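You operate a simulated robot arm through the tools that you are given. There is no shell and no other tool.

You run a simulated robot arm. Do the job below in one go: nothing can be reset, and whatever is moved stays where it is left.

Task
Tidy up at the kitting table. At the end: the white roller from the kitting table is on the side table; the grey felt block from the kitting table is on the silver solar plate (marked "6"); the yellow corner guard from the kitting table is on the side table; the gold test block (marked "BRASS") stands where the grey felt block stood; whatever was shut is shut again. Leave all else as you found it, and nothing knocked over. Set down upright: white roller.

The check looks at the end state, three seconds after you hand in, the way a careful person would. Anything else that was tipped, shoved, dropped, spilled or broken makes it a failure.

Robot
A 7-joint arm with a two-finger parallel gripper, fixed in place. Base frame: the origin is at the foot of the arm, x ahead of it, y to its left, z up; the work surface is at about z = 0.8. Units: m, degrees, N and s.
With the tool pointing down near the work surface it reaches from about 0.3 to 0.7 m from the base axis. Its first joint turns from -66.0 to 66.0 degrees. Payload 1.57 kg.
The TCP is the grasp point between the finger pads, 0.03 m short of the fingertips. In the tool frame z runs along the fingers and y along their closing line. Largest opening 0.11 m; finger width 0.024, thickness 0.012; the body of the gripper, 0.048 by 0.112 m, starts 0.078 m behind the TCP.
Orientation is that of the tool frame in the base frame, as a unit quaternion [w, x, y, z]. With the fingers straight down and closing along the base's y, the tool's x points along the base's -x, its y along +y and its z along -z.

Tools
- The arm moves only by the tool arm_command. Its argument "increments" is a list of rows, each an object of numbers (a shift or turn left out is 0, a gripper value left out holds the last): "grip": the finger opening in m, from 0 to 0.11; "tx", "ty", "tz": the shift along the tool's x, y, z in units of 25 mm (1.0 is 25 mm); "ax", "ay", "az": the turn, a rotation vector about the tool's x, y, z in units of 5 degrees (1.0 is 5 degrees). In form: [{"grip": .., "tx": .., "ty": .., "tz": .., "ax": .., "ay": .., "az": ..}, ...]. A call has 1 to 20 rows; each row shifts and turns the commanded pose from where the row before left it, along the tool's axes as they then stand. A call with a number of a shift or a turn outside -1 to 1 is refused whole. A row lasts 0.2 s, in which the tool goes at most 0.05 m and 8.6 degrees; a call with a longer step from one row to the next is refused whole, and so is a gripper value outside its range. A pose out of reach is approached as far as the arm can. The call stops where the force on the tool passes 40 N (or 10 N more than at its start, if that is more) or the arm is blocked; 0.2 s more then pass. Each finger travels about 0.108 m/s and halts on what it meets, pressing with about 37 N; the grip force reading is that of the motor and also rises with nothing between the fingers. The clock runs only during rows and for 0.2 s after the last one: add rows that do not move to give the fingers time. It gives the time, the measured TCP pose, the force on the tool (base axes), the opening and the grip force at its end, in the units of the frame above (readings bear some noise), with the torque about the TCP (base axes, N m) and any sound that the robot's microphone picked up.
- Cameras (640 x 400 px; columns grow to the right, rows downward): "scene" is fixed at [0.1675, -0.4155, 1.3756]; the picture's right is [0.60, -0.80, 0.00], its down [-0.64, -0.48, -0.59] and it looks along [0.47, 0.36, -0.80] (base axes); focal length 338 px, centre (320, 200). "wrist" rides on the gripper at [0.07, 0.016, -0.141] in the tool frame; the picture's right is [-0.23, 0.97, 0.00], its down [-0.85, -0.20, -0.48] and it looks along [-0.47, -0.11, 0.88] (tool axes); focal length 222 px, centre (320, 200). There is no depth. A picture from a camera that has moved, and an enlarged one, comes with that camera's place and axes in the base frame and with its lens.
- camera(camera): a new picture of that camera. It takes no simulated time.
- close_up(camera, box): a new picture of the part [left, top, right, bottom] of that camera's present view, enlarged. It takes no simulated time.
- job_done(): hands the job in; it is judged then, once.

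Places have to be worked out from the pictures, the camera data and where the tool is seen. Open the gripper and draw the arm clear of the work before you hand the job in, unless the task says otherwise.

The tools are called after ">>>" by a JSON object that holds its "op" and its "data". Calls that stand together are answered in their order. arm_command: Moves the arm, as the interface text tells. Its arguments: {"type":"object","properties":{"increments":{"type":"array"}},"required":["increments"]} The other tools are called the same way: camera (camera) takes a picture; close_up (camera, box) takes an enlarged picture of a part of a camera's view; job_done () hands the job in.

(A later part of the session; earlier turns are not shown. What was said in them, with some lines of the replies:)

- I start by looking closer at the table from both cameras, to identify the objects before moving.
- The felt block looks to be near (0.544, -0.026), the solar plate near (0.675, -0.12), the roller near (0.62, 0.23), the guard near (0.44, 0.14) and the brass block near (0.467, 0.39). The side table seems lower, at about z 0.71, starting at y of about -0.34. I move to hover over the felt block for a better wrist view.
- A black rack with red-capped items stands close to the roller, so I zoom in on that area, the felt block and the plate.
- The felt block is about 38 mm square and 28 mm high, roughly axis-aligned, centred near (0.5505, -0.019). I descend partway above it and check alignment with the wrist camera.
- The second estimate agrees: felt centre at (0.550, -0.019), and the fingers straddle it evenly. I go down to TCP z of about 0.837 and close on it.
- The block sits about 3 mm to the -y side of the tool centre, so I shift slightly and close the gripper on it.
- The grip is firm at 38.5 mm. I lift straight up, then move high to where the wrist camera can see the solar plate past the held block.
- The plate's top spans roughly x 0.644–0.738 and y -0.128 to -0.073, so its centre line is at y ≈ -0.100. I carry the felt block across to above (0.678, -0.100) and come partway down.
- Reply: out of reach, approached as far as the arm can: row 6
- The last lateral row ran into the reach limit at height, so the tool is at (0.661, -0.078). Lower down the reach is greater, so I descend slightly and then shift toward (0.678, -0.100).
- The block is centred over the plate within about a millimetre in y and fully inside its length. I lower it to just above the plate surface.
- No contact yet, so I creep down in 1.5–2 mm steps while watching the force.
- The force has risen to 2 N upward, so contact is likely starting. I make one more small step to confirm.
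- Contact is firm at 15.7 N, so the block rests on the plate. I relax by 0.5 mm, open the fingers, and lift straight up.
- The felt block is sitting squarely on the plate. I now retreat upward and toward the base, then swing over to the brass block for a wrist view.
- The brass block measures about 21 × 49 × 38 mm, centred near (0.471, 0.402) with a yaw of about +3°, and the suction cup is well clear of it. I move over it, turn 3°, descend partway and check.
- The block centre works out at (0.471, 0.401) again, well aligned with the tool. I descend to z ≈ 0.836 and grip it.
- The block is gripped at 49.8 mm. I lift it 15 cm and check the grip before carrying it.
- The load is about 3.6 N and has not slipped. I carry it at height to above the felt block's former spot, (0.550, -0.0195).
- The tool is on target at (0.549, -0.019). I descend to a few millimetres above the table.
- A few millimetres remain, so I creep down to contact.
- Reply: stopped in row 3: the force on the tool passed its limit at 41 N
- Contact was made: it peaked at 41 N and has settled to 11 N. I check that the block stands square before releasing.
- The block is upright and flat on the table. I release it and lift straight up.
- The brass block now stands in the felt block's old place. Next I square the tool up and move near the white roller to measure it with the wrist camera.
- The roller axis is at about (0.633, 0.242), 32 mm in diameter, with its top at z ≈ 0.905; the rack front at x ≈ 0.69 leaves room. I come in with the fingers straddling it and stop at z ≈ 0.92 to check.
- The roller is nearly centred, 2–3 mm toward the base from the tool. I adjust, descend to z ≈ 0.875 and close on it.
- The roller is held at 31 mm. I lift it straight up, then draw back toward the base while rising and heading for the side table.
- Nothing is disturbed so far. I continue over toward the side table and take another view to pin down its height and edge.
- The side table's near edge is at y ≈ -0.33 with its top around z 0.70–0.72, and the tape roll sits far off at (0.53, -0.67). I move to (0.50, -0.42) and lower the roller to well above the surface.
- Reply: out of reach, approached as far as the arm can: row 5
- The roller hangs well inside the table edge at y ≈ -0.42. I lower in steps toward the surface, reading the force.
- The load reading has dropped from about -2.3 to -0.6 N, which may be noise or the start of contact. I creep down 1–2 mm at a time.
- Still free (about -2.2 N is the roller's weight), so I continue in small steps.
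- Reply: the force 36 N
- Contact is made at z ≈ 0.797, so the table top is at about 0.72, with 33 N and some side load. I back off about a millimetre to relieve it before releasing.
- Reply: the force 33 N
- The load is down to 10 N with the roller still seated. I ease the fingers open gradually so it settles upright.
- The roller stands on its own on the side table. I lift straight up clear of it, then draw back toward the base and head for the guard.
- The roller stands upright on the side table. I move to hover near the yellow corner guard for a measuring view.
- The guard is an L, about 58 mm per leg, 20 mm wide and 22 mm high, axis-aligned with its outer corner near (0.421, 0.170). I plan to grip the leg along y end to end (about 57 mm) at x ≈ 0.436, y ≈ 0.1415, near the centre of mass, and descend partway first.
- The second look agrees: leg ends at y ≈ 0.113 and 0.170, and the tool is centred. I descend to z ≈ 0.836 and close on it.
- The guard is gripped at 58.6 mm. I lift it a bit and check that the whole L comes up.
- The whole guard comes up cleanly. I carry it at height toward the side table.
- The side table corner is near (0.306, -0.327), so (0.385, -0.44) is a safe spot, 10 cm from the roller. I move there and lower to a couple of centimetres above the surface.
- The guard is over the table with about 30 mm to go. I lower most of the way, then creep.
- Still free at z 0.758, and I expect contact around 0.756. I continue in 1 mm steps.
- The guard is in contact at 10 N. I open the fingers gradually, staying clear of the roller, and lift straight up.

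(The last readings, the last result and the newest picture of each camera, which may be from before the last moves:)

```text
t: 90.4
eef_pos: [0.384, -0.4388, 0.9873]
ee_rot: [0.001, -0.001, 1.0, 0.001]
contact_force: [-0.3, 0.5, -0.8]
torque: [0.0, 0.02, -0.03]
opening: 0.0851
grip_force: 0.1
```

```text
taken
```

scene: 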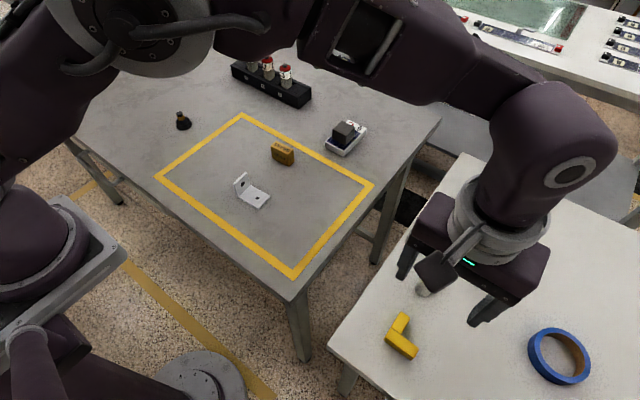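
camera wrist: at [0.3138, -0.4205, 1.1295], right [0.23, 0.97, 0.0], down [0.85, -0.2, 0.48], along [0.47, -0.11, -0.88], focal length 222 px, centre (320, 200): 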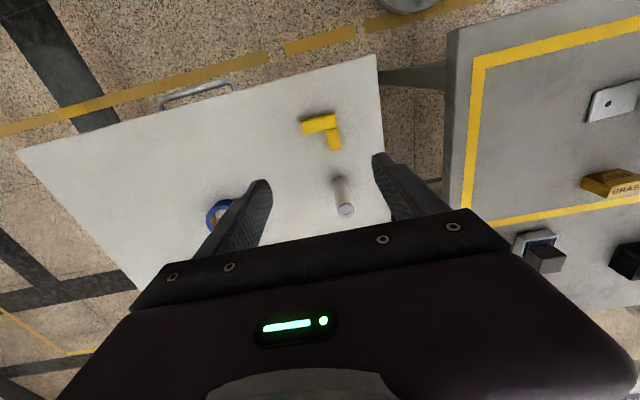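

Both items rest on the side table: the guard lies flat and the roller is upright. I withdraw the arm up and back to its starting position and take final checks.

>>> {"op": "arm_command", "data": {"increments": [{"tz": -0.5, "ty": 0.5}, {"tz": -0.5, "ty": 0.9}, {"tz": -0.5, "ty": 0.9}, {"tz": -0.5, "ty": 0.9}, {"tx": -0.2, "ty": 0.9}, {"tx": -0.2, "ty": 0.9}, {"tx": -0.2, "ty": 0.9}, {"tx": -0.2, "ty": 0.9}, {"tx": -0.2, "ty": 0.9}, {"tx": -0.2, "ty": 0.9}, {"tx": -0.2, "ty": 0.9}, {"tx": -0.2, "ty": 0.9}, {"ty": 0.8, "grip": 0.11}, {}, {}]}}

>>> {"op": "camera", "data": {"camera": "scene"}}

>>> {"op": "camera", "data": {"camera": "wrist"}}

>>> {"op": "close_up", "data": {"camera": "scene", "box": [360, 230, 520, 370]}}

>>> {"op": "close_up", "data": {"camera": "scene", "box": [220, 100, 380, 200]}}

```text
t: 93.6
eef_pos: [0.4228, -0.1594, 1.0373]
ee_rot: [0.001, 0.0, 1.0, -0.001]
contact_force: [1.0, 0.6, 0.3]
torque: [0.0, 0.0, 0.02]
opening: 0.1102
grip_force: 0.1
```

```text
taken
```

scene: 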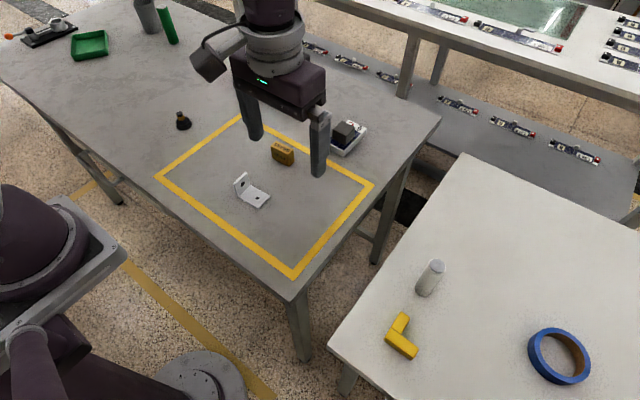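

```text
taken
camera wrist: at [0.3533, -0.1424, 1.1789], right [0.23, 0.97, 0.0], down [0.85, -0.2, 0.48], along [0.47, -0.11, -0.88], focal length 222 px, centre (320, 200)
```

wrist: 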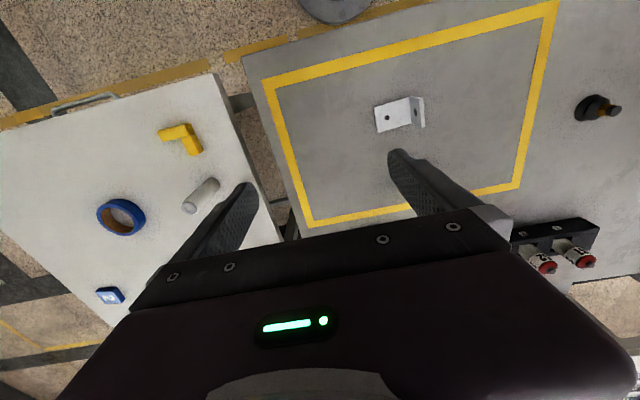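

```text
2.86 times, centred on (440, 300) of scene
camera zoom: at [0.1675, -0.4155, 1.3756], right [0.6, -0.8, 0.0], down [-0.64, -0.48, -0.59], along [0.47, 0.36, -0.8], focal length 967 px, centre (-23, -86)
```

zoom: 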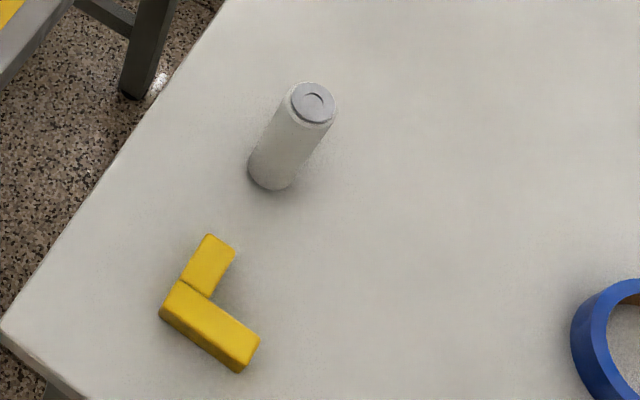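

```text
4.00 times, centred on (300, 150) of scene
camera zoom: at [0.1675, -0.4155, 1.3756], right [0.6, -0.8, 0.0], down [-0.64, -0.48, -0.59], along [0.47, 0.36, -0.8], focal length 1354 px, centre (400, 400)
```

zoom: 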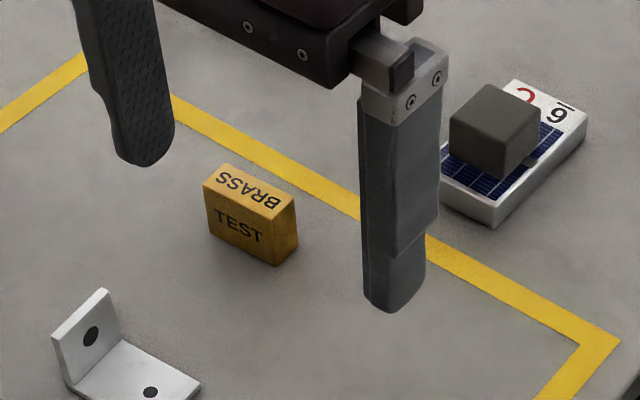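

The final pictures agree with the task. The roller stands upright and the guard lies on the side table, the felt block is on plate "6", and the brass block stands in the felt block's old spot. Everything else looks as I found it, nothing was opened, and the gripper is open and clear, so I hand the job in.

>>> {"op": "job_done", "data": {}}

```text
The job is handed in.
```

I finished the tidy-up and handed the job in; the result of the check hasn't come back. In the last pictures I took:

- **White roller:** it stands upright on the side table, at about (0.50, -0.42).
- **Yellow corner guard:** it lies flat on the side table, at about (0.385, -0.44), clear of the roller and the blue tape.
- **Grey felt block:** it sits on the silver solar plate marked "6". It is centred across the plate and a little toward the robot along its length, because of the arm's reach limit.
- **Gold test block ("BRASS"):** it stands where the felt block stood, within about 2 mm by my estimate.

Setting down the brass block briefly reached 41 N, just past the arm's stop limit. The roller went down at about 33 N, and I eased that off before letting go. Both stayed upright in the pictures afterwards.

I opened nothing, so there was nothing to shut again. From the cameras, everything else looks as I found it. The gripper is open and the arm is back at its starting position.
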